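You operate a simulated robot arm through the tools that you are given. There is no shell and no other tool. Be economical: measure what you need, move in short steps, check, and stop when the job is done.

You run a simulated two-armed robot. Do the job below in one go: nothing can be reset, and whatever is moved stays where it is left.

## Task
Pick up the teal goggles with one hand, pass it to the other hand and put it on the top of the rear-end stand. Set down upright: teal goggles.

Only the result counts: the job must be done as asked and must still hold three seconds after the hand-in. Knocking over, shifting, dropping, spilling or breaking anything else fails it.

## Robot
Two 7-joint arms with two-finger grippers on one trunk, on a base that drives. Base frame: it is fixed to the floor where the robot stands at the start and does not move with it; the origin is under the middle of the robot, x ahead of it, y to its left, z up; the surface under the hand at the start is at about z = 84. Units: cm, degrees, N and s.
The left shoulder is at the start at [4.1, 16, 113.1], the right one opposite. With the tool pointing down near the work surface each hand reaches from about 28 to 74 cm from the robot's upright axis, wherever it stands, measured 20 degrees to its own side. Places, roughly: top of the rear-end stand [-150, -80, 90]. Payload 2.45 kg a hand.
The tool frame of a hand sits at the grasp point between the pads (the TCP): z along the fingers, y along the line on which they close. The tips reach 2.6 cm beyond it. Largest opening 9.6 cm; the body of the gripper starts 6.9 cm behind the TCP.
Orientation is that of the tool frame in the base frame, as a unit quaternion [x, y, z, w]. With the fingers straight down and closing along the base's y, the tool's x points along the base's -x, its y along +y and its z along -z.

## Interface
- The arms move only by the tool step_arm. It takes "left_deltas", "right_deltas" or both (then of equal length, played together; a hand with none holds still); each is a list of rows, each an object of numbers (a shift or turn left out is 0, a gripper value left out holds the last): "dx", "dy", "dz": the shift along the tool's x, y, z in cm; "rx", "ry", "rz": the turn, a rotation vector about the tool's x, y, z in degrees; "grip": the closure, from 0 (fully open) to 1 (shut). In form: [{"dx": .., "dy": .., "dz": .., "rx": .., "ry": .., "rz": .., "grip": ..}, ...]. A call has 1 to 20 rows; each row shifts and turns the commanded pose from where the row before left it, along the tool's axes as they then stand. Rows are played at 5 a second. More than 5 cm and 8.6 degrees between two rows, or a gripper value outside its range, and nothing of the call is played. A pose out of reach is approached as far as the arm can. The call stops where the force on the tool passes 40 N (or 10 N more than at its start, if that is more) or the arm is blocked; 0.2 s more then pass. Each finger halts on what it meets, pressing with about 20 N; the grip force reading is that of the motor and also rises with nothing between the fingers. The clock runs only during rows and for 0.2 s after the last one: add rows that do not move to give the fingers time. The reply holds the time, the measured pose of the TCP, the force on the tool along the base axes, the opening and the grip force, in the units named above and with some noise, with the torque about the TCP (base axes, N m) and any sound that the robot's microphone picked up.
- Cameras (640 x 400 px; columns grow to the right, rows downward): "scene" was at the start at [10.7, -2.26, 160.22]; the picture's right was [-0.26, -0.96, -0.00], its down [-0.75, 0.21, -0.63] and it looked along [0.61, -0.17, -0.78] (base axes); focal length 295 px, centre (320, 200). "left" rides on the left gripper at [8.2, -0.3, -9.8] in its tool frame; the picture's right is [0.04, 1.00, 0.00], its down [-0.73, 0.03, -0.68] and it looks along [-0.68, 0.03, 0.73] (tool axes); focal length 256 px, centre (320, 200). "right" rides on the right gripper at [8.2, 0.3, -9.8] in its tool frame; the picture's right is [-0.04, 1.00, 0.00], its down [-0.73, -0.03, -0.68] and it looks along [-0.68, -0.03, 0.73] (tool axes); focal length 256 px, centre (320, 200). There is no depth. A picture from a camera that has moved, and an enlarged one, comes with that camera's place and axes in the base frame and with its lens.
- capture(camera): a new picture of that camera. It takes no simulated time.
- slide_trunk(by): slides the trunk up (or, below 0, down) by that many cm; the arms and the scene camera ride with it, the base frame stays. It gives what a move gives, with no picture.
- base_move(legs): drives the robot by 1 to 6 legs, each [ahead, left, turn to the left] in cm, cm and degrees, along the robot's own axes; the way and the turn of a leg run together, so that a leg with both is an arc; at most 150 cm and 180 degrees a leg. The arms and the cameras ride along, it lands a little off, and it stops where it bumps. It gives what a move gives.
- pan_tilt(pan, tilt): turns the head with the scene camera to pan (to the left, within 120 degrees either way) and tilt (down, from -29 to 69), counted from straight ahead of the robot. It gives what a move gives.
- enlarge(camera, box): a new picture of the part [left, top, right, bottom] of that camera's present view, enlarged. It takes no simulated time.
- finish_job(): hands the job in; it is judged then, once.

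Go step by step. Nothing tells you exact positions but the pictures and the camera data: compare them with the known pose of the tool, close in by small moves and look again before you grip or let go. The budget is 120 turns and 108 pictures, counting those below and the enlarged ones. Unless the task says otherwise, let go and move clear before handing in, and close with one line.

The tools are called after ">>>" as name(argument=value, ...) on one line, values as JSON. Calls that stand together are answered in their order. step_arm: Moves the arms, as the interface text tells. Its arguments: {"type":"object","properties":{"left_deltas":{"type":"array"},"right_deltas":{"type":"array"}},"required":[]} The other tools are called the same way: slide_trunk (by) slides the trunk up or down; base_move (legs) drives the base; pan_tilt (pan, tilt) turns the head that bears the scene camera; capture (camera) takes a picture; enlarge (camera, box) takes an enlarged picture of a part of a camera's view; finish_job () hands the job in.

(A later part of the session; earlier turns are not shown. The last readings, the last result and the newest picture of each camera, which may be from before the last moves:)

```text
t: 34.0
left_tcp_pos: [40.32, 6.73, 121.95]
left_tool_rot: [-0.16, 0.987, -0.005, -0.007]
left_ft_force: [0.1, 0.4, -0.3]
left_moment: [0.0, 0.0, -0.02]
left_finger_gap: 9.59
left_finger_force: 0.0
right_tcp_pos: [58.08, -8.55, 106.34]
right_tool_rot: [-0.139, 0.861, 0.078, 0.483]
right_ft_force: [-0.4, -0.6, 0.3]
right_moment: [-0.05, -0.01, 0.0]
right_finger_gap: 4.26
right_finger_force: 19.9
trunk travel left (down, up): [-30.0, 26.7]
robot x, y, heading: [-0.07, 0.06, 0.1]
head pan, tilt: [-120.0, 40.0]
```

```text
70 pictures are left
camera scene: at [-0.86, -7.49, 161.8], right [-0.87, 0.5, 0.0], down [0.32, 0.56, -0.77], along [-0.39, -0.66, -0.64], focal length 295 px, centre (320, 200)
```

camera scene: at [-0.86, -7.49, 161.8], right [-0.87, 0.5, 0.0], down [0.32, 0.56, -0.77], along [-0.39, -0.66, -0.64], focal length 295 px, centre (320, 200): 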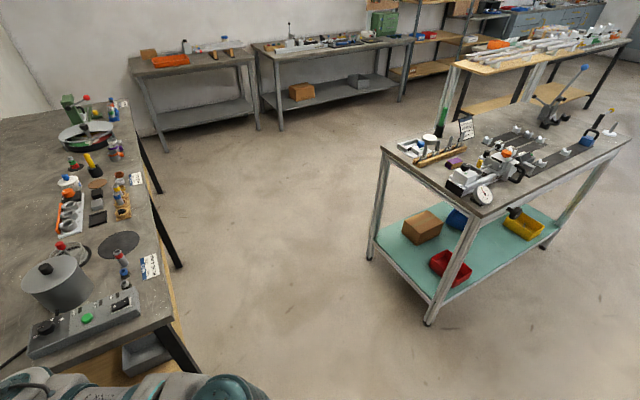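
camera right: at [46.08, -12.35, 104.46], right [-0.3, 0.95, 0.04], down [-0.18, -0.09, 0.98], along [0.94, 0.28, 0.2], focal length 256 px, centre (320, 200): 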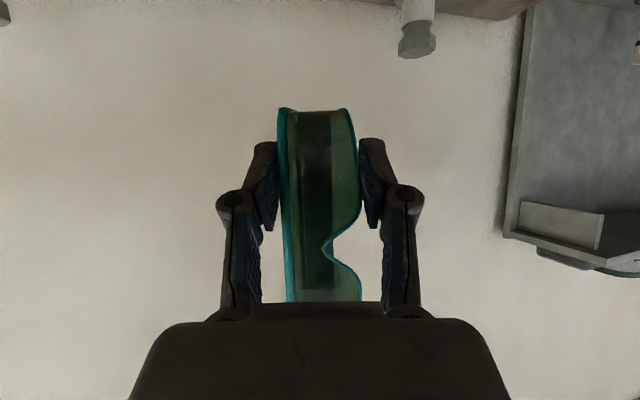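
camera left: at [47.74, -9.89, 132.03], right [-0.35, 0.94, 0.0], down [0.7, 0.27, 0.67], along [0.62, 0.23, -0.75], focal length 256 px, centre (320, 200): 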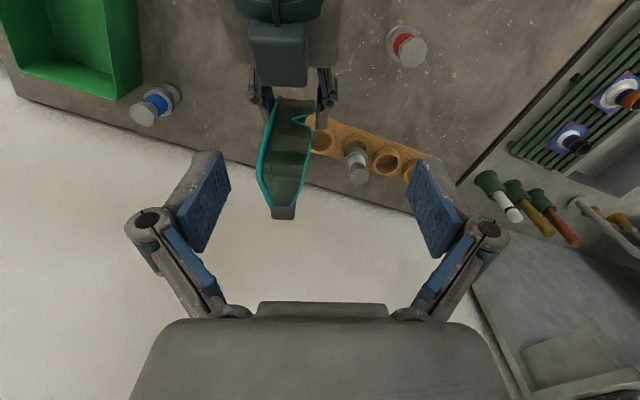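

The floor behind is open. I'll back off from the bench, then turn right to face the stand.

>>> base_move(legs=[[-60, 0, 0], [0, 25, 0], [0, 0, -90]])

>>> pan_tilt(pan=-30, tilt=40)

>>> capture(camera="scene")

```text
t: 42.7
left_tcp_pos: [-54.34, -15.79, 121.97]
left_tool_rot: [0.594, 0.804, 0.003, -0.008]
left_ft_force: [0.0, -0.1, 0.8]
left_moment: [0.02, 0.0, -0.05]
left_finger_gap: 9.59
left_finger_force: 0.1
right_tcp_pos: [-69.98, -33.17, 106.21]
right_tool_rot: [0.518, 0.701, -0.291, 0.395]
right_ft_force: [0.2, -1.1, 0.5]
right_moment: [0.02, 0.01, -0.01]
right_finger_gap: 4.27
right_finger_force: 19.5
trunk travel left (down, up): [-30.0, 26.7]
robot x, y, heading: [-60.12, 25.07, -91.5]
head pan, tilt: [-120.0, 40.0]
```

```text
t: 44.3
left_tcp_pos: [-54.25, -15.51, 122.08]
left_tool_rot: [0.593, 0.805, 0.001, -0.006]
left_ft_force: [0.1, 0.2, 0.3]
left_moment: [-0.01, -0.06, 0.0]
left_finger_gap: 9.6
left_finger_force: 0.1
right_tcp_pos: [-69.9, -32.92, 106.5]
right_tool_rot: [0.517, 0.702, -0.291, 0.395]
right_ft_force: [0.2, -0.1, -0.7]
right_moment: [0.02, 0.01, 0.05]
right_finger_gap: 4.25
right_finger_force: 19.6
trunk travel left (down, up): [-30.0, 26.7]
robot x, y, heading: [-60.26, 24.43, -91.2]
head pan, tilt: [-30.0, 40.0]
```

```text
69 pictures are left
camera scene: at [-65.31, 13.87, 161.74], right [-0.85, 0.52, 0.0], down [0.34, 0.55, -0.76], along [-0.4, -0.65, -0.65], focal length 295 px, centre (320, 200)
```

scene: 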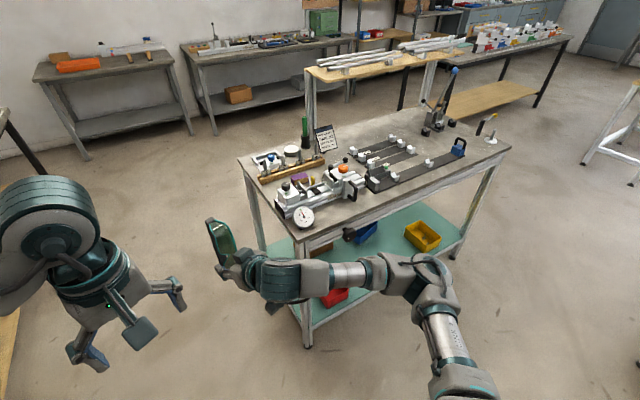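

>>> base_move(legs=[[-10, 0, 1.2], [0, -55, 0]])

>>> pan_tilt(pan=-10, tilt=45)

>>> capture(camera="scene")

```text
t: 48.2
left_tcp_pos: [-105.63, -5.28, 122.14]
left_tool_rot: [0.581, 0.814, -0.004, -0.014]
left_ft_force: [0.7, -0.3, 0.2]
left_moment: [0.08, 0.08, 0.02]
left_finger_gap: 9.61
left_finger_force: 0.0
right_tcp_pos: [-121.0, -23.26, 106.69]
right_tool_rot: [0.503, 0.713, -0.288, 0.395]
right_ft_force: [1.2, 0.1, -0.6]
right_moment: [-0.01, 0.06, -0.08]
right_finger_gap: 4.24
right_finger_force: 20.2
trunk travel left (down, up): [-30.0, 26.7]
robot x, y, heading: [-114.36, 34.66, -89.5]
head pan, tilt: [-30.0, 40.0]
```

```text
t: 49.1
left_tcp_pos: [-105.71, -4.89, 122.14]
left_tool_rot: [0.581, 0.814, -0.006, -0.012]
left_ft_force: [1.6, -0.2, 0.1]
left_moment: [0.0, 0.06, 0.02]
left_finger_gap: 9.61
left_finger_force: 0.0
right_tcp_pos: [-120.83, -22.9, 106.87]
right_tool_rot: [0.502, 0.712, -0.289, 0.398]
right_ft_force: [2.2, 0.3, -1.0]
right_moment: [0.02, 0.05, -0.07]
right_finger_gap: 4.26
right_finger_force: 20.0
trunk travel left (down, up): [-30.0, 26.7]
robot x, y, heading: [-114.67, 34.42, -89.7]
head pan, tilt: [-10.0, 45.0]
```

```text
68 pictures are left
camera scene: at [-114.12, 23.06, 161.04], right [-0.99, 0.16, 0.01], down [0.11, 0.7, -0.71], along [-0.12, -0.69, -0.71], focal length 295 px, centre (320, 200)
```

scene: 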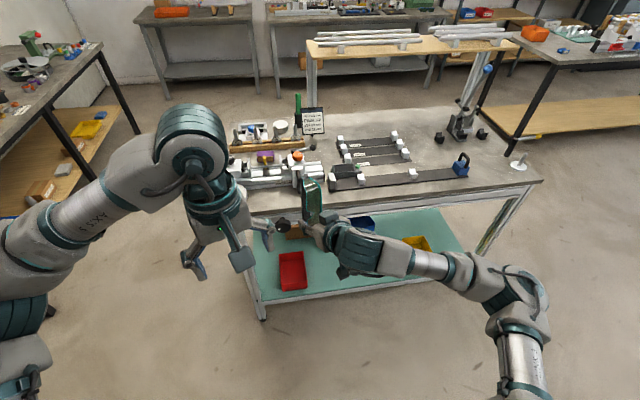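

>>> enlarge(camera="scene", box=[225, 90, 545, 290])

```text
2.00 times, centred on (385, 190) of scene
camera zoom: at [-114.12, 23.06, 161.04], right [-0.99, 0.16, 0.01], down [0.11, 0.7, -0.71], along [-0.12, -0.69, -0.71], focal length 590 px, centre (190, 220)
```

zoom: 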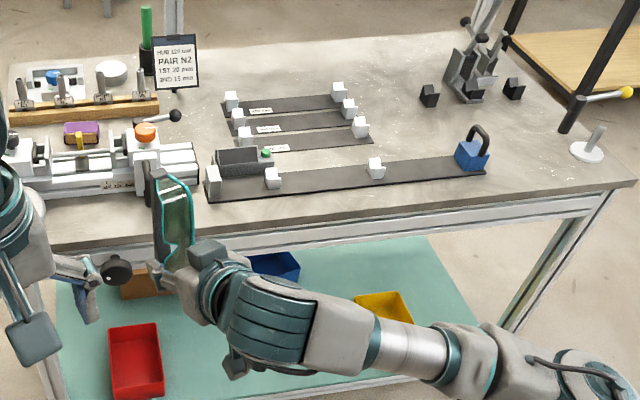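

The table is cluttered, but its right front corner, around x≈-192, y≈-50, is free and can be reached from the lane. I'll drive right to face it.

>>> base_move(legs=[[5, -65, -0.5]])

>>> pan_tilt(pan=-10, tilt=50)

>>> capture(camera="scene")

```text
t: 52.7
left_tcp_pos: [-170.32, -10.34, 122.32]
left_tool_rot: [0.584, 0.811, -0.004, -0.012]
left_ft_force: [0.1, -1.2, -0.3]
left_moment: [-0.01, 0.08, 0.0]
left_finger_gap: 9.59
left_finger_force: 0.1
right_tcp_pos: [-185.86, -28.03, 106.89]
right_tool_rot: [0.505, 0.71, -0.289, 0.396]
right_ft_force: [1.0, -0.4, -0.6]
right_moment: [0.05, 0.01, -0.04]
right_finger_gap: 4.24
right_finger_force: 20.0
trunk travel left (down, up): [-30.0, 26.7]
robot x, y, heading: [-178.77, 29.44, -89.6]
head pan, tilt: [-10.0, 45.0]
```

```text
t: 53.3
left_tcp_pos: [-171.04, -9.91, 122.44]
left_tool_rot: [0.583, 0.812, -0.003, -0.009]
left_ft_force: [0.4, -0.1, 1.2]
left_moment: [-0.01, 0.01, 0.01]
left_finger_gap: 9.58
left_finger_force: 0.2
right_tcp_pos: [-186.17, -27.69, 107.08]
right_tool_rot: [0.505, 0.708, -0.29, 0.399]
right_ft_force: [0.5, -0.4, -0.4]
right_moment: [0.03, 0.02, -0.01]
right_finger_gap: 4.24
right_finger_force: 19.6
trunk travel left (down, up): [-30.0, 26.7]
robot x, y, heading: [-178.68, 29.07, -89.7]
head pan, tilt: [-10.0, 50.0]
```

```text
66 pictures are left
camera scene: at [-179.88, 18.17, 160.34], right [-0.99, 0.17, 0.0], down [0.13, 0.76, -0.64], along [-0.11, -0.63, -0.77], focal length 295 px, centre (320, 200)
```

scene: 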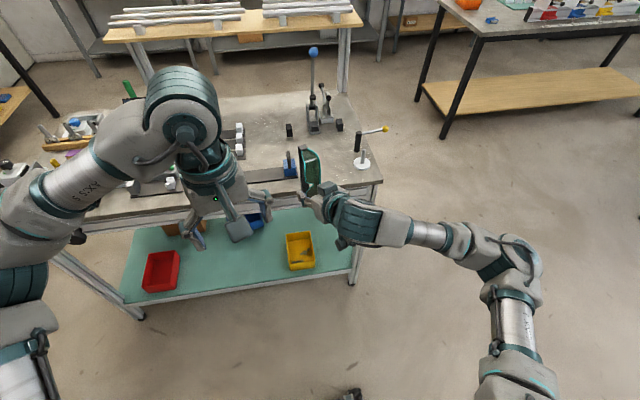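

>>> enlarge(camera="scene", box=[230, 80, 400, 220])

>>> capture(camera="left")

```text
2.86 times, centred on (315, 150) of scene
camera zoom: at [-179.88, 18.17, 160.34], right [-0.99, 0.17, 0.0], down [0.13, 0.76, -0.64], along [-0.11, -0.63, -0.77], focal length 844 px, centre (334, 343)
```

zoom: 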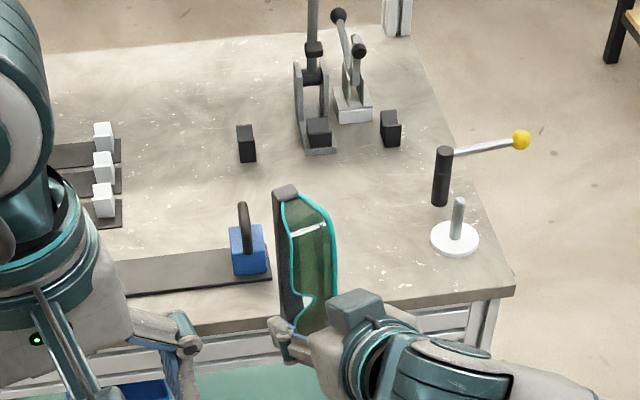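

```text
64 pictures are left
camera left: at [-173.7, -2.44, 132.32], right [0.93, 0.36, -0.01], down [0.27, -0.69, 0.67], along [0.23, -0.63, -0.74], focal length 256 px, centre (320, 200)
```

left: 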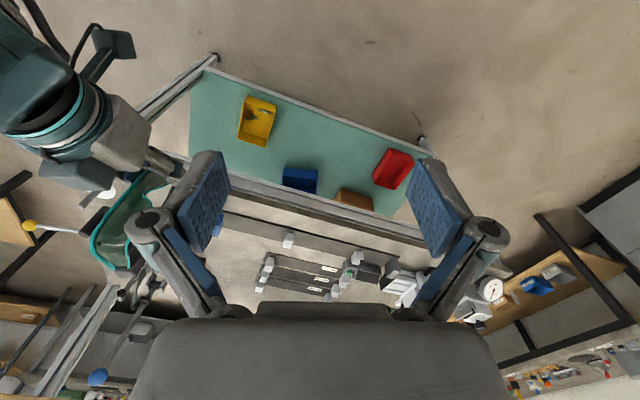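

The corner area (x -204..-186, y -44..-60) is clear. I'll shift right, then ahead, with the goggles still about 12 cm above the table.

>>> base_move(legs=[[0, -7.5, 0], [20, 0, 0]])

>>> capture(camera="scene")

>>> capture(camera="right")

```text
t: 55.6
left_tcp_pos: [-177.85, -30.0, 122.23]
left_tool_rot: [0.582, 0.813, -0.004, -0.01]
left_ft_force: [-0.1, -0.8, 1.4]
left_moment: [0.05, 0.02, -0.02]
left_finger_gap: 9.63
left_finger_force: 0.0
right_tcp_pos: [-193.38, -47.73, 107.12]
right_tool_rot: [0.504, 0.709, -0.291, 0.398]
right_ft_force: [0.2, 0.2, 0.0]
right_moment: [0.02, 0.05, -0.03]
right_finger_gap: 4.27
right_finger_force: 19.6
trunk travel left (down, up): [-30.0, 26.7]
robot x, y, heading: [-185.93, 9.27, -89.9]
head pan, tilt: [-10.0, 50.0]
```

```text
63 pictures are left
camera scene: at [-183.05, -1.83, 160.26], right [-0.99, 0.17, 0.03], down [0.11, 0.76, -0.64], along [-0.13, -0.63, -0.77], focal length 295 px, centre (320, 200)
```

scene: 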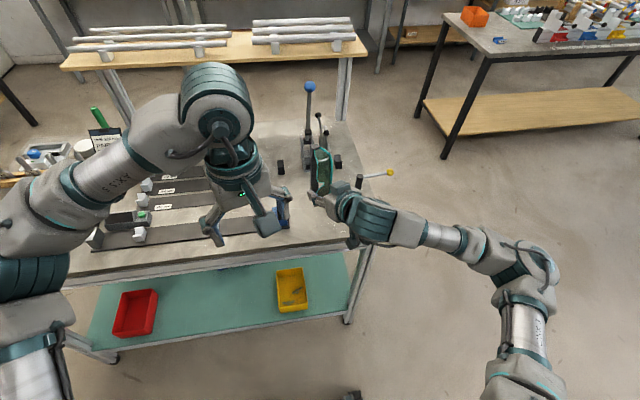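

```text
62 pictures are left
camera right: at [-197.02, -35.65, 105.14], right [0.95, 0.3, 0.02], down [-0.08, 0.19, 0.98], along [0.29, -0.93, 0.2], focal length 256 px, centre (320, 200)
```

right: 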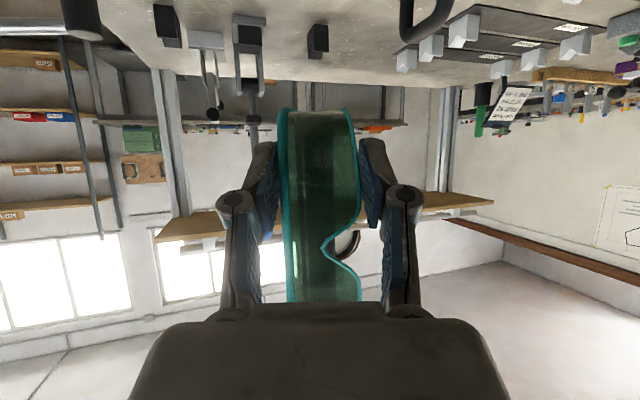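

>>> enlarge(camera="scene", box=[240, 120, 420, 260])

```text
2.86 times, centred on (330, 190) of scene
camera zoom: at [-183.05, -1.83, 160.26], right [-0.99, 0.17, 0.03], down [0.11, 0.76, -0.64], along [-0.13, -0.63, -0.77], focal length 844 px, centre (291, 229)
```

zoom: 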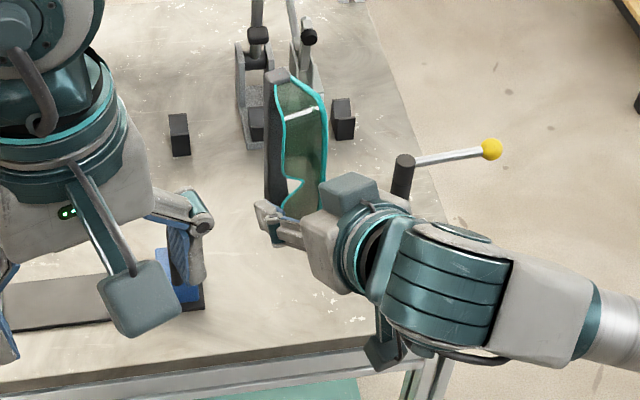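

Alignment looks right. I'll lower most of the way, moving 2 cm further in, then look.

>>> step_arm(right_deltas=[{"dx": 1.97, "dy": -0.19, "dz": 1.91}, {"dx": 1.97, "dy": -0.19, "dz": 1.91}, {"dx": 1.97, "dy": -0.19, "dz": 1.91}, {}])

>>> capture(camera="right")

>>> enlarge(camera="scene", box=[240, 120, 420, 260])

>>> capture(camera="left")

```text
t: 56.8
left_tcp_pos: [-189.15, -29.06, 122.95]
left_tool_rot: [0.583, 0.812, 0.015, 0.027]
left_ft_force: [-2.6, 1.8, -0.4]
left_moment: [-0.17, -0.23, 0.01]
left_finger_gap: 9.61
left_finger_force: 0.1
right_tcp_pos: [-202.48, -49.18, 98.69]
right_tool_rot: [0.517, 0.691, -0.275, 0.424]
right_ft_force: [-4.6, -0.8, -1.8]
right_moment: [0.03, -0.2, 0.32]
right_finger_gap: 4.23
right_finger_force: 20.0
trunk travel left (down, up): [-30.0, 26.7]
robot x, y, heading: [-187.39, 9.09, -89.9]
head pan, tilt: [-10.0, 50.0]
stopped in row 4 (right hand): the arm was blocked; the commanded pose is now the measured one
```

```text
60 pictures are left
camera right: at [-206.1, -37.09, 96.4], right [0.95, 0.3, 0.09], down [-0.16, 0.19, 0.97], along [0.27, -0.94, 0.23], focal length 256 px, centre (320, 200)
```

right: 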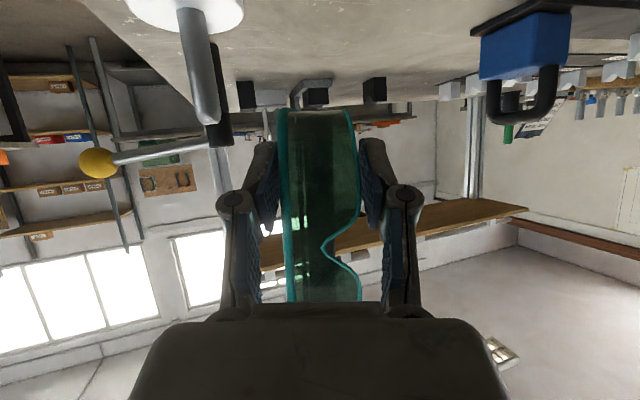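

```text
2.86 times, centred on (330, 190) of scene
camera zoom: at [-195.15, -2.01, 160.12], right [-0.98, 0.17, -0.04], down [0.16, 0.76, -0.63], along [-0.08, -0.63, -0.77], focal length 844 px, centre (291, 229)
```

zoom: 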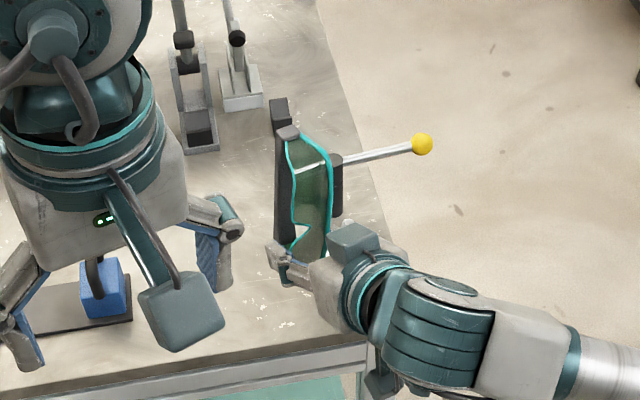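

```text
58 pictures are left
camera left: at [-192.53, -21.56, 132.56], right [0.93, 0.36, 0.05], down [0.22, -0.68, 0.7], along [0.29, -0.64, -0.71], focal length 256 px, centre (320, 200)
```

left: 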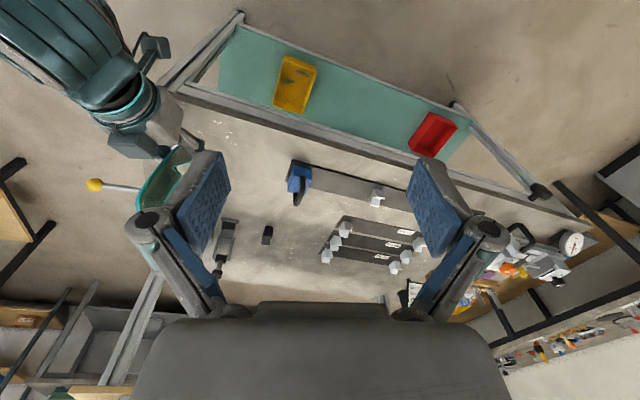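

The whole robot seems to have leaned sideways: the head and both hands moved about 10 cm in -x. I'll wait one row to see if it is swaying.

>>> step_arm(right_deltas=[{}])

>>> capture(camera="scene")

```text
t: 57.4
left_tcp_pos: [-182.56, -28.77, 123.15]
left_tool_rot: [0.58, 0.814, 0.002, 0.012]
left_ft_force: [0.0, -0.2, -0.6]
left_moment: [0.0, -0.04, 0.03]
left_finger_gap: 9.57
left_finger_force: 0.0
right_tcp_pos: [-196.78, -48.8, 99.64]
right_tool_rot: [0.508, 0.699, -0.284, 0.415]
right_ft_force: [-0.5, 0.0, -1.0]
right_moment: [0.01, -0.01, 0.05]
right_finger_gap: 4.23
right_finger_force: 19.7
trunk travel left (down, up): [-30.0, 26.7]
robot x, y, heading: [-185.7, 9.03, -89.7]
head pan, tilt: [-10.0, 50.0]
stopped in row 1 (right hand): the arm was blocked; the commanded pose is now the measured one
```

```text
57 pictures are left
camera scene: at [-184.77, -2.09, 160.33], right [-0.99, 0.17, 0.02], down [0.12, 0.76, -0.64], along [-0.12, -0.63, -0.77], focal length 295 px, centre (320, 200)
```

scene: 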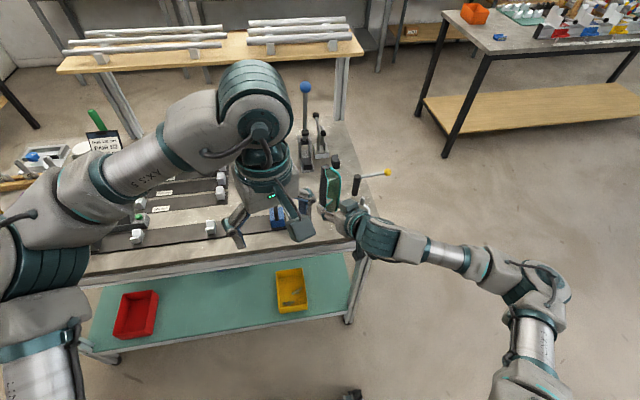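

It is swaying, so I'll hold still and let it damp.

>>> step_arm(left_deltas=[{}, {}, {}, {}, {}, {}, {}, {}, {}, {}])

>>> step_arm(left_deltas=[{}])

>>> step_arm(left_deltas=[{}])

```text
t: 59.6
left_tcp_pos: [-182.72, -28.96, 123.23]
left_tool_rot: [0.58, 0.814, 0.002, 0.012]
left_ft_force: [0.1, 0.2, 0.7]
left_moment: [-0.02, 0.01, 0.0]
left_finger_gap: 9.61
left_finger_force: 0.1
right_tcp_pos: [-196.88, -48.67, 99.57]
right_tool_rot: [0.507, 0.699, -0.283, 0.417]
right_ft_force: [-1.2, -0.4, -1.0]
right_moment: [0.01, 0.02, 0.0]
right_finger_gap: 4.26
right_finger_force: 19.9
trunk travel left (down, up): [-30.0, 26.7]
robot x, y, heading: [-185.61, 9.11, -89.8]
head pan, tilt: [-10.0, 50.0]
```

```text
t: 60.0
left_tcp_pos: [-181.83, -28.81, 123.23]
left_tool_rot: [0.58, 0.814, 0.0, 0.008]
left_ft_force: [0.3, 0.6, -0.4]
left_moment: [0.03, -0.01, 0.0]
left_finger_gap: 9.6
left_finger_force: 0.1
right_tcp_pos: [-196.1, -48.77, 99.89]
right_tool_rot: [0.507, 0.701, -0.284, 0.414]
right_ft_force: [1.5, 0.5, -0.3]
right_moment: [-0.02, 0.09, -0.01]
right_finger_gap: 4.24
right_finger_force: 19.6
trunk travel left (down, up): [-30.0, 26.7]
robot x, y, heading: [-185.5, 9.31, -89.5]
head pan, tilt: [-10.0, 50.0]
```

```text
t: 60.4
left_tcp_pos: [-184.79, -28.99, 123.28]
left_tool_rot: [0.581, 0.814, 0.007, 0.017]
left_ft_force: [0.1, 0.4, -0.3]
left_moment: [-0.04, -0.04, -0.02]
left_finger_gap: 9.59
left_finger_force: 0.0
right_tcp_pos: [-198.73, -48.85, 99.52]
right_tool_rot: [0.511, 0.696, -0.28, 0.42]
right_ft_force: [-0.6, -0.3, -0.2]
right_moment: [0.03, -0.07, 0.13]
right_finger_gap: 4.25
right_finger_force: 20.4
trunk travel left (down, up): [-30.0, 26.7]
robot x, y, heading: [-186.16, 9.26, -89.8]
head pan, tilt: [-10.0, 50.0]
```

>>> step_arm(left_deltas=[{}, {}, {}, {}, {}, {}, {}, {}, {}, {}, {}, {}, {}, {}, {}, {}, {}, {}, {}, {}])

>>> step_arm(left_deltas=[{}])

>>> step_arm(left_deltas=[{}])

>>> capture(camera="right")

>>> capture(camera="scene")

```text
t: 64.8
left_tcp_pos: [-185.35, -28.45, 123.42]
left_tool_rot: [0.583, 0.813, 0.004, 0.02]
left_ft_force: [-0.4, 0.8, 0.0]
left_moment: [-0.06, -0.02, -0.04]
left_finger_gap: 9.6
left_finger_force: 0.0
right_tcp_pos: [-199.36, -48.45, 99.53]
right_tool_rot: [0.511, 0.695, -0.282, 0.42]
right_ft_force: [-0.2, -0.4, -0.5]
right_moment: [-0.02, 0.04, 0.03]
right_finger_gap: 4.27
right_finger_force: 20.0
trunk travel left (down, up): [-30.0, 26.7]
robot x, y, heading: [-186.4, 9.28, -89.8]
head pan, tilt: [-10.0, 50.0]
stopped in row 20 (left hand): the arm was blocked; the commanded pose is now the measured one
```

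```text
t: 65.2
left_tcp_pos: [-182.23, -28.48, 123.13]
left_tool_rot: [0.582, 0.813, -0.001, 0.009]
left_ft_force: [0.1, -0.8, 1.2]
left_moment: [0.08, 0.0, 0.02]
left_finger_gap: 9.59
left_finger_force: 0.1
right_tcp_pos: [-196.58, -48.51, 99.76]
right_tool_rot: [0.507, 0.7, -0.287, 0.413]
right_ft_force: [0.6, 0.2, 0.2]
right_moment: [-0.03, 0.07, -0.11]
right_finger_gap: 4.25
right_finger_force: 19.7
trunk travel left (down, up): [-30.0, 26.7]
robot x, y, heading: [-186.21, 9.61, -89.8]
head pan, tilt: [-10.0, 50.0]
```

```text
t: 65.6
left_tcp_pos: [-186.33, -28.41, 123.24]
left_tool_rot: [0.582, 0.813, 0.008, 0.021]
left_ft_force: [-0.3, 0.5, -1.0]
left_moment: [-0.07, -0.04, 0.03]
left_finger_gap: 9.57
left_finger_force: 0.0
right_tcp_pos: [-200.37, -48.61, 99.42]
right_tool_rot: [0.512, 0.694, -0.281, 0.421]
right_ft_force: [-2.0, -0.7, -1.1]
right_moment: [-0.02, -0.07, 0.09]
right_finger_gap: 4.26
right_finger_force: 19.9
trunk travel left (down, up): [-30.0, 26.7]
robot x, y, heading: [-186.86, 8.86, -90.2]
head pan, tilt: [-10.0, 50.0]
```

```text
56 pictures are left
camera right: at [-203.84, -36.49, 97.16], right [0.95, 0.3, 0.08], down [-0.14, 0.2, 0.97], along [0.27, -0.93, 0.23], focal length 256 px, centre (320, 200)
```

right: 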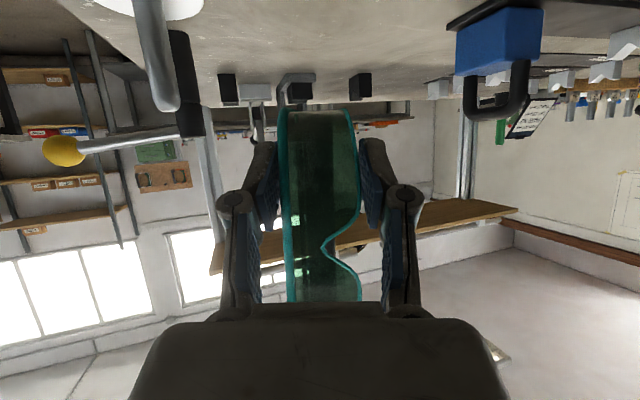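

```text
55 pictures are left
camera scene: at [-191.4, -2.02, 160.27], right [-0.98, 0.17, -0.02], down [0.15, 0.76, -0.64], along [-0.1, -0.63, -0.77], focal length 295 px, centre (320, 200)
```

scene: 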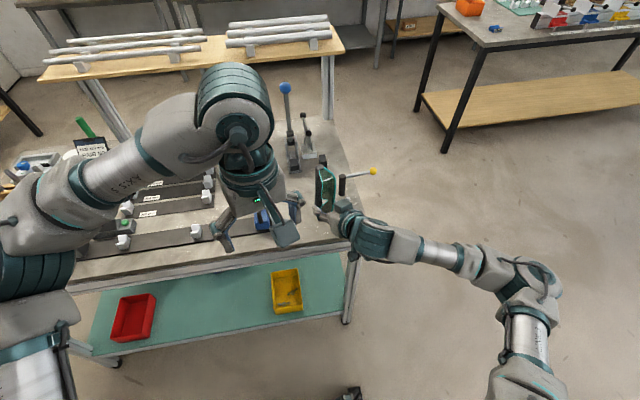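

The sway is not dying out. I'll back off from the table to clear any hidden contact and check again.

>>> base_move(legs=[[-15, 0, 0]])

>>> step_arm(left_deltas=[{}])

>>> step_arm(left_deltas=[{}])

>>> step_arm(left_deltas=[{}, {}])

```text
t: 66.9
left_tcp_pos: [-182.21, -13.88, 123.33]
left_tool_rot: [0.582, 0.813, -0.001, 0.009]
left_ft_force: [-0.4, -0.8, 0.0]
left_moment: [-0.02, 0.02, 0.01]
left_finger_gap: 9.62
left_finger_force: 0.0
right_tcp_pos: [-196.57, -33.77, 99.77]
right_tool_rot: [0.507, 0.7, -0.287, 0.412]
right_ft_force: [1.3, 0.3, 0.5]
right_moment: [0.01, 0.09, -0.08]
right_finger_gap: 4.26
right_finger_force: 20.5
trunk travel left (down, up): [-30.0, 26.7]
robot x, y, heading: [-186.2, 24.18, -89.6]
head pan, tilt: [-10.0, 50.0]
```

```text
t: 67.3
left_tcp_pos: [-185.96, -13.34, 123.52]
left_tool_rot: [0.582, 0.813, 0.007, 0.022]
left_ft_force: [-0.5, -0.2, -1.1]
left_moment: [-0.06, -0.07, 0.01]
left_finger_gap: 9.61
left_finger_force: 0.0
right_tcp_pos: [-199.7, -33.4, 99.45]
right_tool_rot: [0.511, 0.693, -0.281, 0.423]
right_ft_force: [-1.1, 0.1, 0.2]
right_moment: [0.01, -0.03, 0.03]
right_finger_gap: 4.24
right_finger_force: 19.7
trunk travel left (down, up): [-30.0, 26.7]
robot x, y, heading: [-186.24, 23.68, -89.7]
head pan, tilt: [-10.0, 50.0]
```

```text
t: 67.7
left_tcp_pos: [-181.91, -13.18, 123.47]
left_tool_rot: [0.581, 0.814, -0.002, 0.012]
left_ft_force: [0.5, 0.1, -0.1]
left_moment: [0.03, 0.1, -0.05]
left_finger_gap: 9.59
left_finger_force: 0.1
right_tcp_pos: [-196.2, -33.29, 100.1]
right_tool_rot: [0.505, 0.7, -0.287, 0.416]
right_ft_force: [1.2, -0.2, -1.5]
right_moment: [0.0, 0.08, -0.14]
right_finger_gap: 4.23
right_finger_force: 20.1
trunk travel left (down, up): [-30.0, 26.7]
robot x, y, heading: [-185.85, 23.71, -90.0]
head pan, tilt: [-10.0, 50.0]
```

```text
t: 68.3
left_tcp_pos: [-184.23, -13.27, 123.49]
left_tool_rot: [0.581, 0.814, 0.002, 0.018]
left_ft_force: [-0.1, -0.8, 0.3]
left_moment: [0.01, -0.02, -0.03]
left_finger_gap: 9.59
left_finger_force: 0.1
right_tcp_pos: [-198.19, -33.49, 99.87]
right_tool_rot: [0.508, 0.697, -0.284, 0.42]
right_ft_force: [1.3, 0.5, -0.3]
right_moment: [0.02, -0.01, 0.0]
right_finger_gap: 4.24
right_finger_force: 19.5
trunk travel left (down, up): [-30.0, 26.7]
robot x, y, heading: [-186.03, 23.83, -89.8]
head pan, tilt: [-10.0, 50.0]
```

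The sway is a residual oscillation, not contact. I'll wait longer and sample it.

>>> step_arm(left_deltas=[{}, {}, {}, {}, {}, {}, {}, {}, {}, {}, {}, {}, {}, {}, {}, {}, {}, {}, {}, {}])

>>> step_arm(left_deltas=[{}])

>>> step_arm(left_deltas=[{}, {}, {}, {}, {}, {}, {}, {}, {}, {}, {}, {}, {}, {}, {}, {}, {}, {}, {}, {}])

>>> step_arm(left_deltas=[{}])

>>> step_arm(left_deltas=[{}])

```text
t: 72.5
left_tcp_pos: [-186.03, -13.32, 123.51]
left_tool_rot: [0.582, 0.813, 0.005, 0.022]
left_ft_force: [0.1, 0.3, -0.7]
left_moment: [-0.02, -0.09, 0.0]
left_finger_gap: 9.61
left_finger_force: 0.0
right_tcp_pos: [-199.68, -33.42, 99.76]
right_tool_rot: [0.51, 0.694, -0.281, 0.424]
right_ft_force: [-1.1, -0.8, -1.5]
right_moment: [-0.02, -0.05, 0.09]
right_finger_gap: 4.23
right_finger_force: 20.1
trunk travel left (down, up): [-30.0, 26.7]
robot x, y, heading: [-186.53, 23.98, -89.8]
head pan, tilt: [-10.0, 50.0]
```

```text
t: 72.9
left_tcp_pos: [-182.74, -13.36, 123.48]
left_tool_rot: [0.581, 0.814, 0.0, 0.013]
left_ft_force: [0.8, -1.7, 0.6]
left_moment: [0.09, 0.04, -0.01]
left_finger_gap: 9.6
left_finger_force: 0.0
right_tcp_pos: [-196.97, -33.37, 100.09]
right_tool_rot: [0.505, 0.699, -0.285, 0.418]
right_ft_force: [1.2, 0.4, -0.5]
right_moment: [0.02, 0.03, -0.05]
right_finger_gap: 4.25
right_finger_force: 20.3
trunk travel left (down, up): [-30.0, 26.7]
robot x, y, heading: [-185.77, 23.56, -89.6]
head pan, tilt: [-10.0, 50.0]
```

```text
t: 77.1
left_tcp_pos: [-184.52, -13.21, 123.53]
left_tool_rot: [0.582, 0.813, 0.004, 0.018]
left_ft_force: [0.0, 0.5, -0.1]
left_moment: [0.01, 0.02, -0.01]
left_finger_gap: 9.62
left_finger_force: 0.1
right_tcp_pos: [-198.52, -33.42, 99.87]
right_tool_rot: [0.507, 0.697, -0.282, 0.422]
right_ft_force: [0.1, -0.5, -0.4]
right_moment: [0.03, 0.02, 0.0]
right_finger_gap: 4.24
right_finger_force: 19.8
trunk travel left (down, up): [-30.0, 26.7]
robot x, y, heading: [-186.51, 24.19, -90.0]
head pan, tilt: [-10.0, 50.0]
```

```text
t: 77.5
left_tcp_pos: [-183.84, -13.21, 123.48]
left_tool_rot: [0.581, 0.814, 0.003, 0.017]
left_ft_force: [-0.1, 0.5, -0.3]
left_moment: [0.02, 0.04, 0.01]
left_finger_gap: 9.61
left_finger_force: 0.0
right_tcp_pos: [-197.97, -33.43, 99.92]
right_tool_rot: [0.508, 0.697, -0.284, 0.419]
right_ft_force: [-0.1, -0.3, 0.2]
right_moment: [0.01, 0.02, 0.0]
right_finger_gap: 4.24
right_finger_force: 19.9
trunk travel left (down, up): [-30.0, 26.7]
robot x, y, heading: [-185.96, 23.88, -90.0]
head pan, tilt: [-10.0, 50.0]
```

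```text
t: 77.9
left_tcp_pos: [-184.69, -13.27, 123.46]
left_tool_rot: [0.581, 0.814, 0.003, 0.018]
left_ft_force: [-1.0, -0.4, 0.2]
left_moment: [-0.02, -0.03, 0.01]
left_finger_gap: 9.6
left_finger_force: 0.0
right_tcp_pos: [-198.64, -33.54, 99.71]
right_tool_rot: [0.508, 0.696, -0.283, 0.422]
right_ft_force: [-0.4, 0.7, -1.2]
right_moment: [-0.02, -0.04, 0.02]
right_finger_gap: 4.24
right_finger_force: 19.6
trunk travel left (down, up): [-30.0, 26.7]
robot x, y, heading: [-185.99, 23.89, -89.9]
head pan, tilt: [-10.0, 50.0]
```

It is damping out. I'll wait a bit more, then look.

>>> step_arm(left_deltas=[{}, {}, {}, {}, {}, {}, {}, {}, {}, {}, {}, {}, {}, {}, {}, {}, {}, {}, {}, {}])

>>> step_arm(left_deltas=[{}])

>>> capture(camera="right")

>>> capture(camera="scene")

```text
t: 82.1
left_tcp_pos: [-184.27, -13.2, 123.59]
left_tool_rot: [0.581, 0.814, 0.002, 0.018]
left_ft_force: [-0.1, 0.1, -0.3]
left_moment: [-0.01, 0.0, -0.04]
left_finger_gap: 9.6
left_finger_force: 0.0
right_tcp_pos: [-198.16, -33.4, 99.76]
right_tool_rot: [0.509, 0.696, -0.283, 0.42]
right_ft_force: [0.6, -0.6, -0.9]
right_moment: [0.04, 0.02, -0.02]
right_finger_gap: 4.23
right_finger_force: 20.1
trunk travel left (down, up): [-30.0, 26.7]
robot x, y, heading: [-186.24, 23.88, -89.4]
head pan, tilt: [-10.0, 50.0]
```

```text
t: 82.5
left_tcp_pos: [-184.3, -13.19, 123.48]
left_tool_rot: [0.581, 0.814, 0.002, 0.018]
left_ft_force: [-0.6, 0.5, -0.2]
left_moment: [0.02, 0.02, 0.0]
left_finger_gap: 9.6
left_finger_force: 0.1
right_tcp_pos: [-198.33, -33.47, 100.07]
right_tool_rot: [0.508, 0.697, -0.283, 0.42]
right_ft_force: [0.2, 0.3, -0.3]
right_moment: [-0.02, 0.0, 0.02]
right_finger_gap: 4.24
right_finger_force: 19.7
trunk travel left (down, up): [-30.0, 26.7]
robot x, y, heading: [-186.16, 23.72, -89.9]
head pan, tilt: [-10.0, 50.0]
```

```text
54 pictures are left
camera right: at [-201.97, -21.39, 97.59], right [0.95, 0.3, 0.07], down [-0.13, 0.2, 0.97], along [0.28, -0.93, 0.23], focal length 256 px, centre (320, 200)
```

right: 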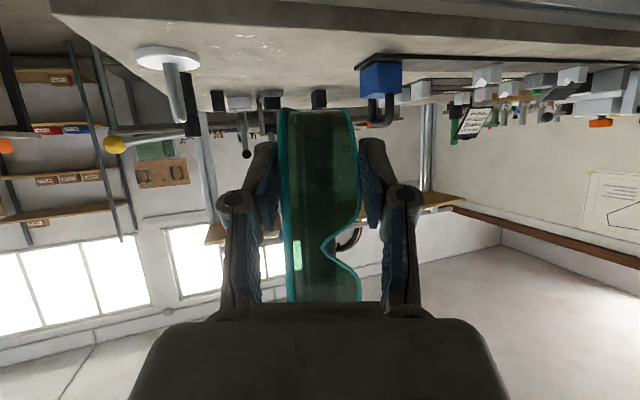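

```text
53 pictures are left
camera scene: at [-187.77, 12.72, 160.34], right [-0.99, 0.17, 0.0], down [0.13, 0.76, -0.64], along [-0.11, -0.63, -0.77], focal length 295 px, centre (320, 200)
```

scene: 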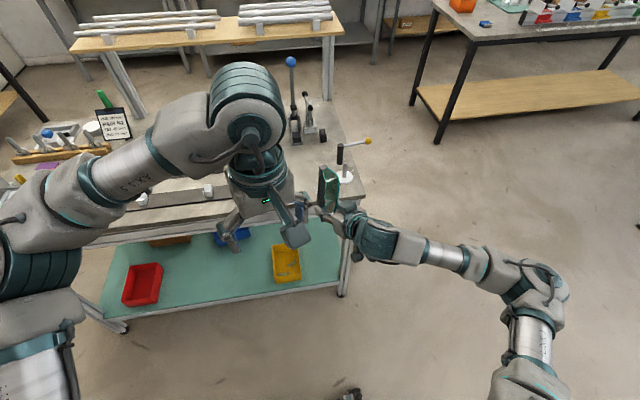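

Settled now. I'll level the hand again (it picked up about 2° of tilt) and shift it 4 cm in +x by arm, gently, so it lines up with the free spot.

>>> step_arm(right_deltas=[{"dx": -0.35, "dy": 0.95, "dz": 0.18, "rx": 0.21, "ry": 0.55, "rz": -0.38}, {"dx": -0.35, "dy": 0.95, "dz": 0.18, "rx": 0.21, "ry": 0.55, "rz": -0.38}, {"dx": -0.35, "dy": 0.95, "dz": 0.18, "rx": 0.21, "ry": 0.55, "rz": -0.38}, {"dx": -0.35, "dy": 0.95, "dz": 0.18, "rx": 0.21, "ry": 0.55, "rz": -0.38}, {}, {}, {}])

>>> base_move(legs=[[15.5, 0, 0]])

>>> step_arm(left_deltas=[{}, {}, {}, {}, {}, {}, {}, {}, {}, {}, {}, {}, {}, {}, {}])

>>> step_arm(left_deltas=[{}])

>>> step_arm(left_deltas=[{}])

```text
t: 84.1
left_tcp_pos: [-184.37, -13.28, 123.37]
left_tool_rot: [0.581, 0.814, 0.002, 0.018]
left_ft_force: [0.0, -0.8, 0.5]
left_moment: [0.01, 0.0, 0.0]
left_finger_gap: 9.6
left_finger_force: 0.1
right_tcp_pos: [-194.18, -33.46, 100.84]
right_tool_rot: [0.507, 0.709, -0.283, 0.4]
right_ft_force: [-0.2, -0.1, 0.0]
right_moment: [-0.03, 0.0, 0.0]
right_finger_gap: 4.25
right_finger_force: 19.5
trunk travel left (down, up): [-30.0, 26.7]
robot x, y, heading: [-186.44, 24.03, -89.9]
head pan, tilt: [-10.0, 50.0]
```

```text
t: 85.5
left_tcp_pos: [-184.22, -28.58, 123.48]
left_tool_rot: [0.58, 0.814, 0.003, 0.018]
left_ft_force: [0.1, 0.2, 0.3]
left_moment: [0.03, -0.02, 0.0]
left_finger_gap: 9.6
left_finger_force: 0.2
right_tcp_pos: [-194.12, -48.69, 100.86]
right_tool_rot: [0.506, 0.709, -0.283, 0.401]
right_ft_force: [0.2, 0.1, -0.7]
right_moment: [0.04, 0.01, 0.0]
right_finger_gap: 4.28
right_finger_force: 20.0
trunk travel left (down, up): [-30.0, 26.7]
robot x, y, heading: [-185.93, 8.06, -89.6]
head pan, tilt: [-10.0, 50.0]
```

```text
t: 88.7
left_tcp_pos: [-184.05, -28.34, 123.65]
left_tool_rot: [0.581, 0.814, 0.002, 0.019]
left_ft_force: [-0.5, -0.1, -1.0]
left_moment: [-0.01, -0.03, -0.02]
left_finger_gap: 9.59
left_finger_force: 0.0
right_tcp_pos: [-194.06, -48.58, 100.9]
right_tool_rot: [0.506, 0.709, -0.285, 0.401]
right_ft_force: [-0.3, 0.4, -0.5]
right_moment: [-0.05, -0.01, 0.01]
right_finger_gap: 4.29
right_finger_force: 20.0
trunk travel left (down, up): [-30.0, 26.7]
robot x, y, heading: [-185.69, 8.28, -89.8]
head pan, tilt: [-10.0, 50.0]
```

```text
t: 89.1
left_tcp_pos: [-184.26, -28.24, 123.61]
left_tool_rot: [0.58, 0.814, 0.002, 0.018]
left_ft_force: [-1.4, -0.1, 0.1]
left_moment: [-0.03, -0.02, -0.01]
left_finger_gap: 9.58
left_finger_force: 0.2
right_tcp_pos: [-194.04, -48.57, 101.01]
right_tool_rot: [0.505, 0.709, -0.285, 0.401]
right_ft_force: [-0.4, -0.6, -1.0]
right_moment: [0.03, -0.03, 0.02]
right_finger_gap: 4.26
right_finger_force: 20.1
trunk travel left (down, up): [-30.0, 26.7]
robot x, y, heading: [-186.03, 8.23, -89.8]
head pan, tilt: [-10.0, 50.0]
```

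```text
t: 89.5
left_tcp_pos: [-184.17, -28.32, 123.52]
left_tool_rot: [0.581, 0.814, 0.002, 0.018]
left_ft_force: [-0.6, 0.3, -0.7]
left_moment: [0.02, 0.02, -0.02]
left_finger_gap: 9.61
left_finger_force: 0.1
right_tcp_pos: [-194.08, -48.46, 100.96]
right_tool_rot: [0.506, 0.709, -0.284, 0.4]
right_ft_force: [0.2, 0.3, -0.4]
right_moment: [-0.03, 0.02, 0.0]
right_finger_gap: 4.26
right_finger_force: 19.9
trunk travel left (down, up): [-30.0, 26.7]
robot x, y, heading: [-186.14, 8.42, -89.5]
head pan, tilt: [-10.0, 50.0]
```

Stable, level and in place. I'll look before lowering.

>>> capture(camera="right")

>>> enlarge(camera="scene", box=[240, 120, 420, 260])

```text
52 pictures are left
camera right: at [-197.84, -36.47, 99.11], right [0.95, 0.31, 0.04], down [-0.1, 0.18, 0.98], along [0.29, -0.93, 0.2], focal length 256 px, centre (320, 200)
```

right: 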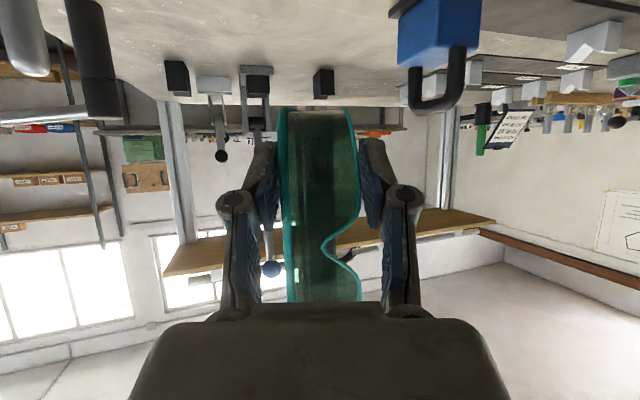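

```text
2.86 times, centred on (330, 190) of scene
camera zoom: at [-187.64, -2.71, 160.34], right [-0.99, 0.17, 0.0], down [0.13, 0.76, -0.64], along [-0.11, -0.63, -0.77], focal length 844 px, centre (291, 229)
```

zoom: 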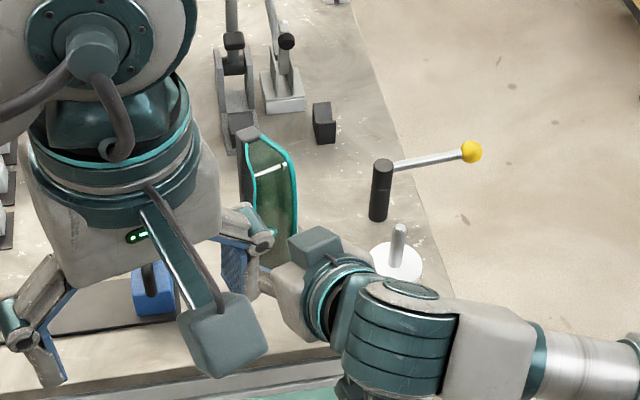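

Clear on both sides: the clamp is about 5 cm off and the disc about 8 cm. I'll lower to just above the top.

>>> step_arm(right_deltas=[{"dx": 0.825, "dy": -0.163, "dz": 1.05}, {"dx": 0.825, "dy": -0.163, "dz": 1.05}, {"dx": 0.825, "dy": -0.163, "dz": 1.05}, {"dx": 0.825, "dy": -0.163, "dz": 1.05}, {}, {}])

>>> capture(camera="right")

>>> enlarge(camera="scene", box=[260, 140, 380, 240])

```text
t: 90.9
left_tcp_pos: [-184.22, -28.21, 123.69]
left_tool_rot: [0.58, 0.815, 0.002, 0.019]
left_ft_force: [-0.9, 0.2, 0.9]
left_moment: [-0.02, 0.03, -0.01]
left_finger_gap: 9.62
left_finger_force: 0.0
right_tcp_pos: [-193.94, -50.56, 95.93]
right_tool_rot: [0.506, 0.709, -0.285, 0.401]
right_ft_force: [0.1, -0.9, -0.1]
right_moment: [0.05, 0.03, 0.01]
right_finger_gap: 4.25
right_finger_force: 19.8
trunk travel left (down, up): [-30.0, 26.7]
robot x, y, heading: [-186.13, 8.52, -89.7]
head pan, tilt: [-10.0, 50.0]
```

```text
50 pictures are left
camera right: at [-197.76, -38.5, 94.08], right [0.95, 0.31, 0.04], down [-0.1, 0.18, 0.98], along [0.29, -0.93, 0.2], focal length 256 px, centre (320, 200)
```

right: 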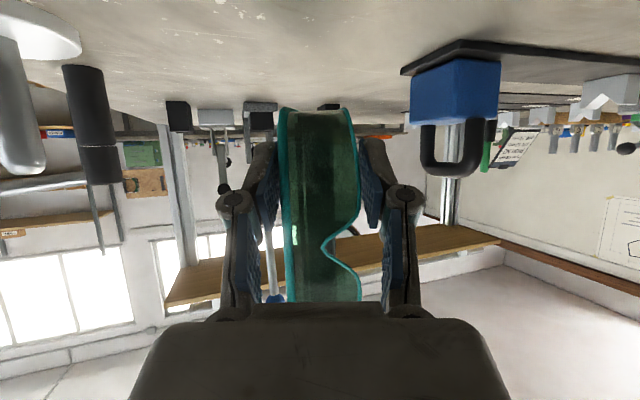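

```text
4.00 times, centred on (320, 190) of scene
camera zoom: at [-187.64, -2.72, 160.34], right [-0.99, 0.17, 0.0], down [0.13, 0.76, -0.64], along [-0.11, -0.63, -0.77], focal length 1181 px, centre (320, 240)
```

zoom: 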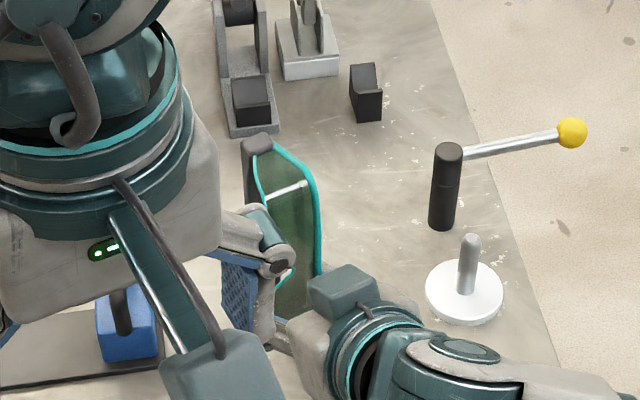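

>>> step_arm(right_deltas=[{"dx": 0.26, "dz": 0.155}, {"dx": 0.26, "dz": 0.155}, {"dx": 0.26, "dz": 0.155}, {"dx": 0.26, "dz": 0.155}, {}])

>>> step_arm(right_deltas=[{"dx": 0.17, "dz": 0.104}, {"dx": 0.17, "dz": 0.104}, {}])

```text
t: 92.1
left_tcp_pos: [-184.22, -28.32, 123.61]
left_tool_rot: [0.581, 0.814, 0.002, 0.018]
left_ft_force: [0.1, -0.7, -0.2]
left_moment: [0.02, -0.01, -0.02]
left_finger_gap: 9.63
left_finger_force: 0.1
right_tcp_pos: [-193.91, -50.67, 94.85]
right_tool_rot: [0.505, 0.709, -0.285, 0.401]
right_ft_force: [0.8, -0.4, -0.9]
right_moment: [0.01, 0.0, 0.0]
right_finger_gap: 4.25
right_finger_force: 19.8
trunk travel left (down, up): [-30.0, 26.7]
robot x, y, heading: [-186.18, 8.22, -89.5]
head pan, tilt: [-10.0, 50.0]
```

```text
t: 92.9
left_tcp_pos: [-184.16, -28.31, 123.6]
left_tool_rot: [0.581, 0.814, 0.002, 0.019]
left_ft_force: [0.8, 0.3, -1.6]
left_moment: [0.0, 0.04, 0.03]
left_finger_gap: 9.62
left_finger_force: 0.1
right_tcp_pos: [-194.06, -50.49, 94.52]
right_tool_rot: [0.505, 0.709, -0.284, 0.401]
right_ft_force: [0.0, -0.4, -0.2]
right_moment: [0.02, 0.01, -0.01]
right_finger_gap: 4.27
right_finger_force: 20.0
trunk travel left (down, up): [-30.0, 26.7]
robot x, y, heading: [-185.96, 8.22, -89.6]
head pan, tilt: [-10.0, 50.0]
```

>>> step_arm(right_deltas=[{"dx": 0.17, "dz": 0.104}, {"dx": 0.17, "dz": 0.104}, {}])

>>> step_arm(right_deltas=[{"dx": 0.17, "dz": 0.104}, {}])

>>> enlarge(camera="right", box=[220, 70, 420, 200])

```text
t: 93.7
left_tcp_pos: [-184.13, -28.55, 123.59]
left_tool_rot: [0.58, 0.814, 0.002, 0.019]
left_ft_force: [1.0, 1.5, 0.0]
left_moment: [0.01, 0.01, -0.03]
left_finger_gap: 9.58
left_finger_force: 0.0
right_tcp_pos: [-194.03, -50.6, 93.96]
right_tool_rot: [0.506, 0.709, -0.285, 0.4]
right_ft_force: [0.7, -0.4, -0.4]
right_moment: [0.01, 0.04, -0.03]
right_finger_gap: 4.25
right_finger_force: 20.3
trunk travel left (down, up): [-30.0, 26.7]
robot x, y, heading: [-186.2, 8.18, -89.9]
head pan, tilt: [-10.0, 50.0]
```

```text
t: 94.3
left_tcp_pos: [-184.22, -28.33, 123.68]
left_tool_rot: [0.581, 0.814, 0.001, 0.018]
left_ft_force: [-0.5, -0.5, -0.1]
left_moment: [0.0, 0.0, 0.03]
left_finger_gap: 9.58
left_finger_force: 0.0
right_tcp_pos: [-194.08, -50.48, 93.76]
right_tool_rot: [0.506, 0.709, -0.284, 0.4]
right_ft_force: [-0.2, -0.6, -0.5]
right_moment: [-0.01, -0.04, -0.01]
right_finger_gap: 4.26
right_finger_force: 20.1
trunk travel left (down, up): [-30.0, 26.7]
robot x, y, heading: [-186.04, 8.51, -89.5]
head pan, tilt: [-10.0, 50.0]
```

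```text
3.08 times, centred on (320, 135) of right
camera zoom: at [-197.83, -38.44, 91.89], right [0.95, 0.31, 0.04], down [-0.1, 0.18, 0.98], along [0.29, -0.93, 0.2], focal length 788 px, centre (320, 400)
```

zoom: 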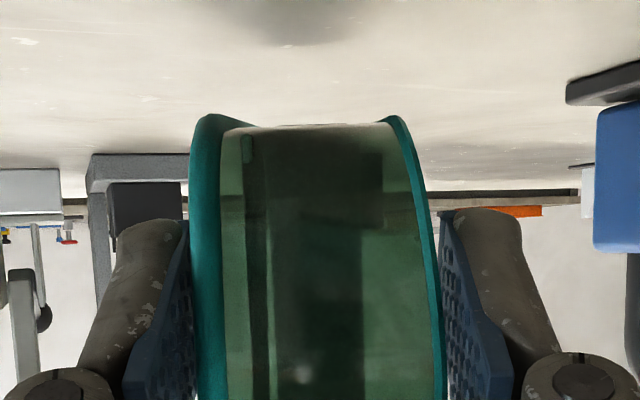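

>>> step_arm(right_deltas=[{"dx": 0.17, "dz": 0.104}, {"dx": 0.17, "dz": 0.104}, {}])

>>> step_arm(right_deltas=[{"dx": 0.17, "dz": 0.104}, {}])

>>> step_arm(right_deltas=[{"dx": 0.17, "dz": 0.104}, {}])

>>> enlarge(camera="right", box=[220, 70, 420, 200])

```text
t: 95.1
left_tcp_pos: [-184.18, -28.29, 123.66]
left_tool_rot: [0.581, 0.814, 0.002, 0.018]
left_ft_force: [0.5, 0.2, 0.7]
left_moment: [0.0, 0.01, 0.02]
left_finger_gap: 9.62
left_finger_force: 0.1
right_tcp_pos: [-193.94, -50.46, 93.31]
right_tool_rot: [0.506, 0.709, -0.285, 0.401]
right_ft_force: [0.2, 0.0, 0.2]
right_moment: [0.04, 0.05, 0.0]
right_finger_gap: 4.25
right_finger_force: 19.9
trunk travel left (down, up): [-30.0, 26.7]
robot x, y, heading: [-185.98, 8.34, -90.0]
head pan, tilt: [-10.0, 50.0]
```

```text
t: 95.7
left_tcp_pos: [-184.23, -28.31, 123.49]
left_tool_rot: [0.581, 0.814, 0.001, 0.019]
left_ft_force: [0.3, 0.8, 0.2]
left_moment: [0.02, -0.01, -0.03]
left_finger_gap: 9.61
left_finger_force: 0.0
right_tcp_pos: [-194.01, -50.43, 93.1]
right_tool_rot: [0.505, 0.709, -0.284, 0.401]
right_ft_force: [0.0, 0.0, -0.8]
right_moment: [0.01, -0.01, 0.01]
right_finger_gap: 4.25
right_finger_force: 19.9
trunk travel left (down, up): [-30.0, 26.7]
robot x, y, heading: [-186.17, 8.32, -89.8]
head pan, tilt: [-10.0, 50.0]
```

```text
t: 96.3
left_tcp_pos: [-184.13, -28.3, 123.68]
left_tool_rot: [0.58, 0.814, 0.002, 0.019]
left_ft_force: [0.3, 0.1, 1.0]
left_moment: [0.01, 0.03, -0.01]
left_finger_gap: 9.63
left_finger_force: 0.1
right_tcp_pos: [-194.07, -50.39, 92.87]
right_tool_rot: [0.506, 0.709, -0.285, 0.401]
right_ft_force: [-0.5, -0.3, 0.2]
right_moment: [-0.01, 0.02, -0.03]
right_finger_gap: 4.26
right_finger_force: 20.5
trunk travel left (down, up): [-30.0, 26.7]
robot x, y, heading: [-185.88, 8.63, -89.7]
head pan, tilt: [-10.0, 50.0]
```

```text
3.08 times, centred on (320, 135) of right
camera zoom: at [-197.84, -38.37, 91.08], right [0.95, 0.31, 0.04], down [-0.1, 0.18, 0.98], along [0.29, -0.93, 0.2], focal length 788 px, centre (320, 400)
```

zoom: 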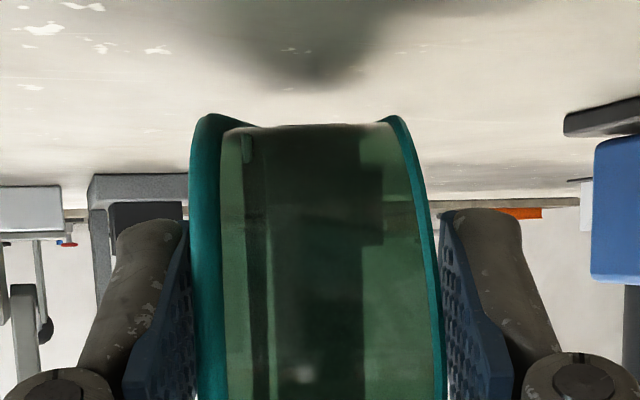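

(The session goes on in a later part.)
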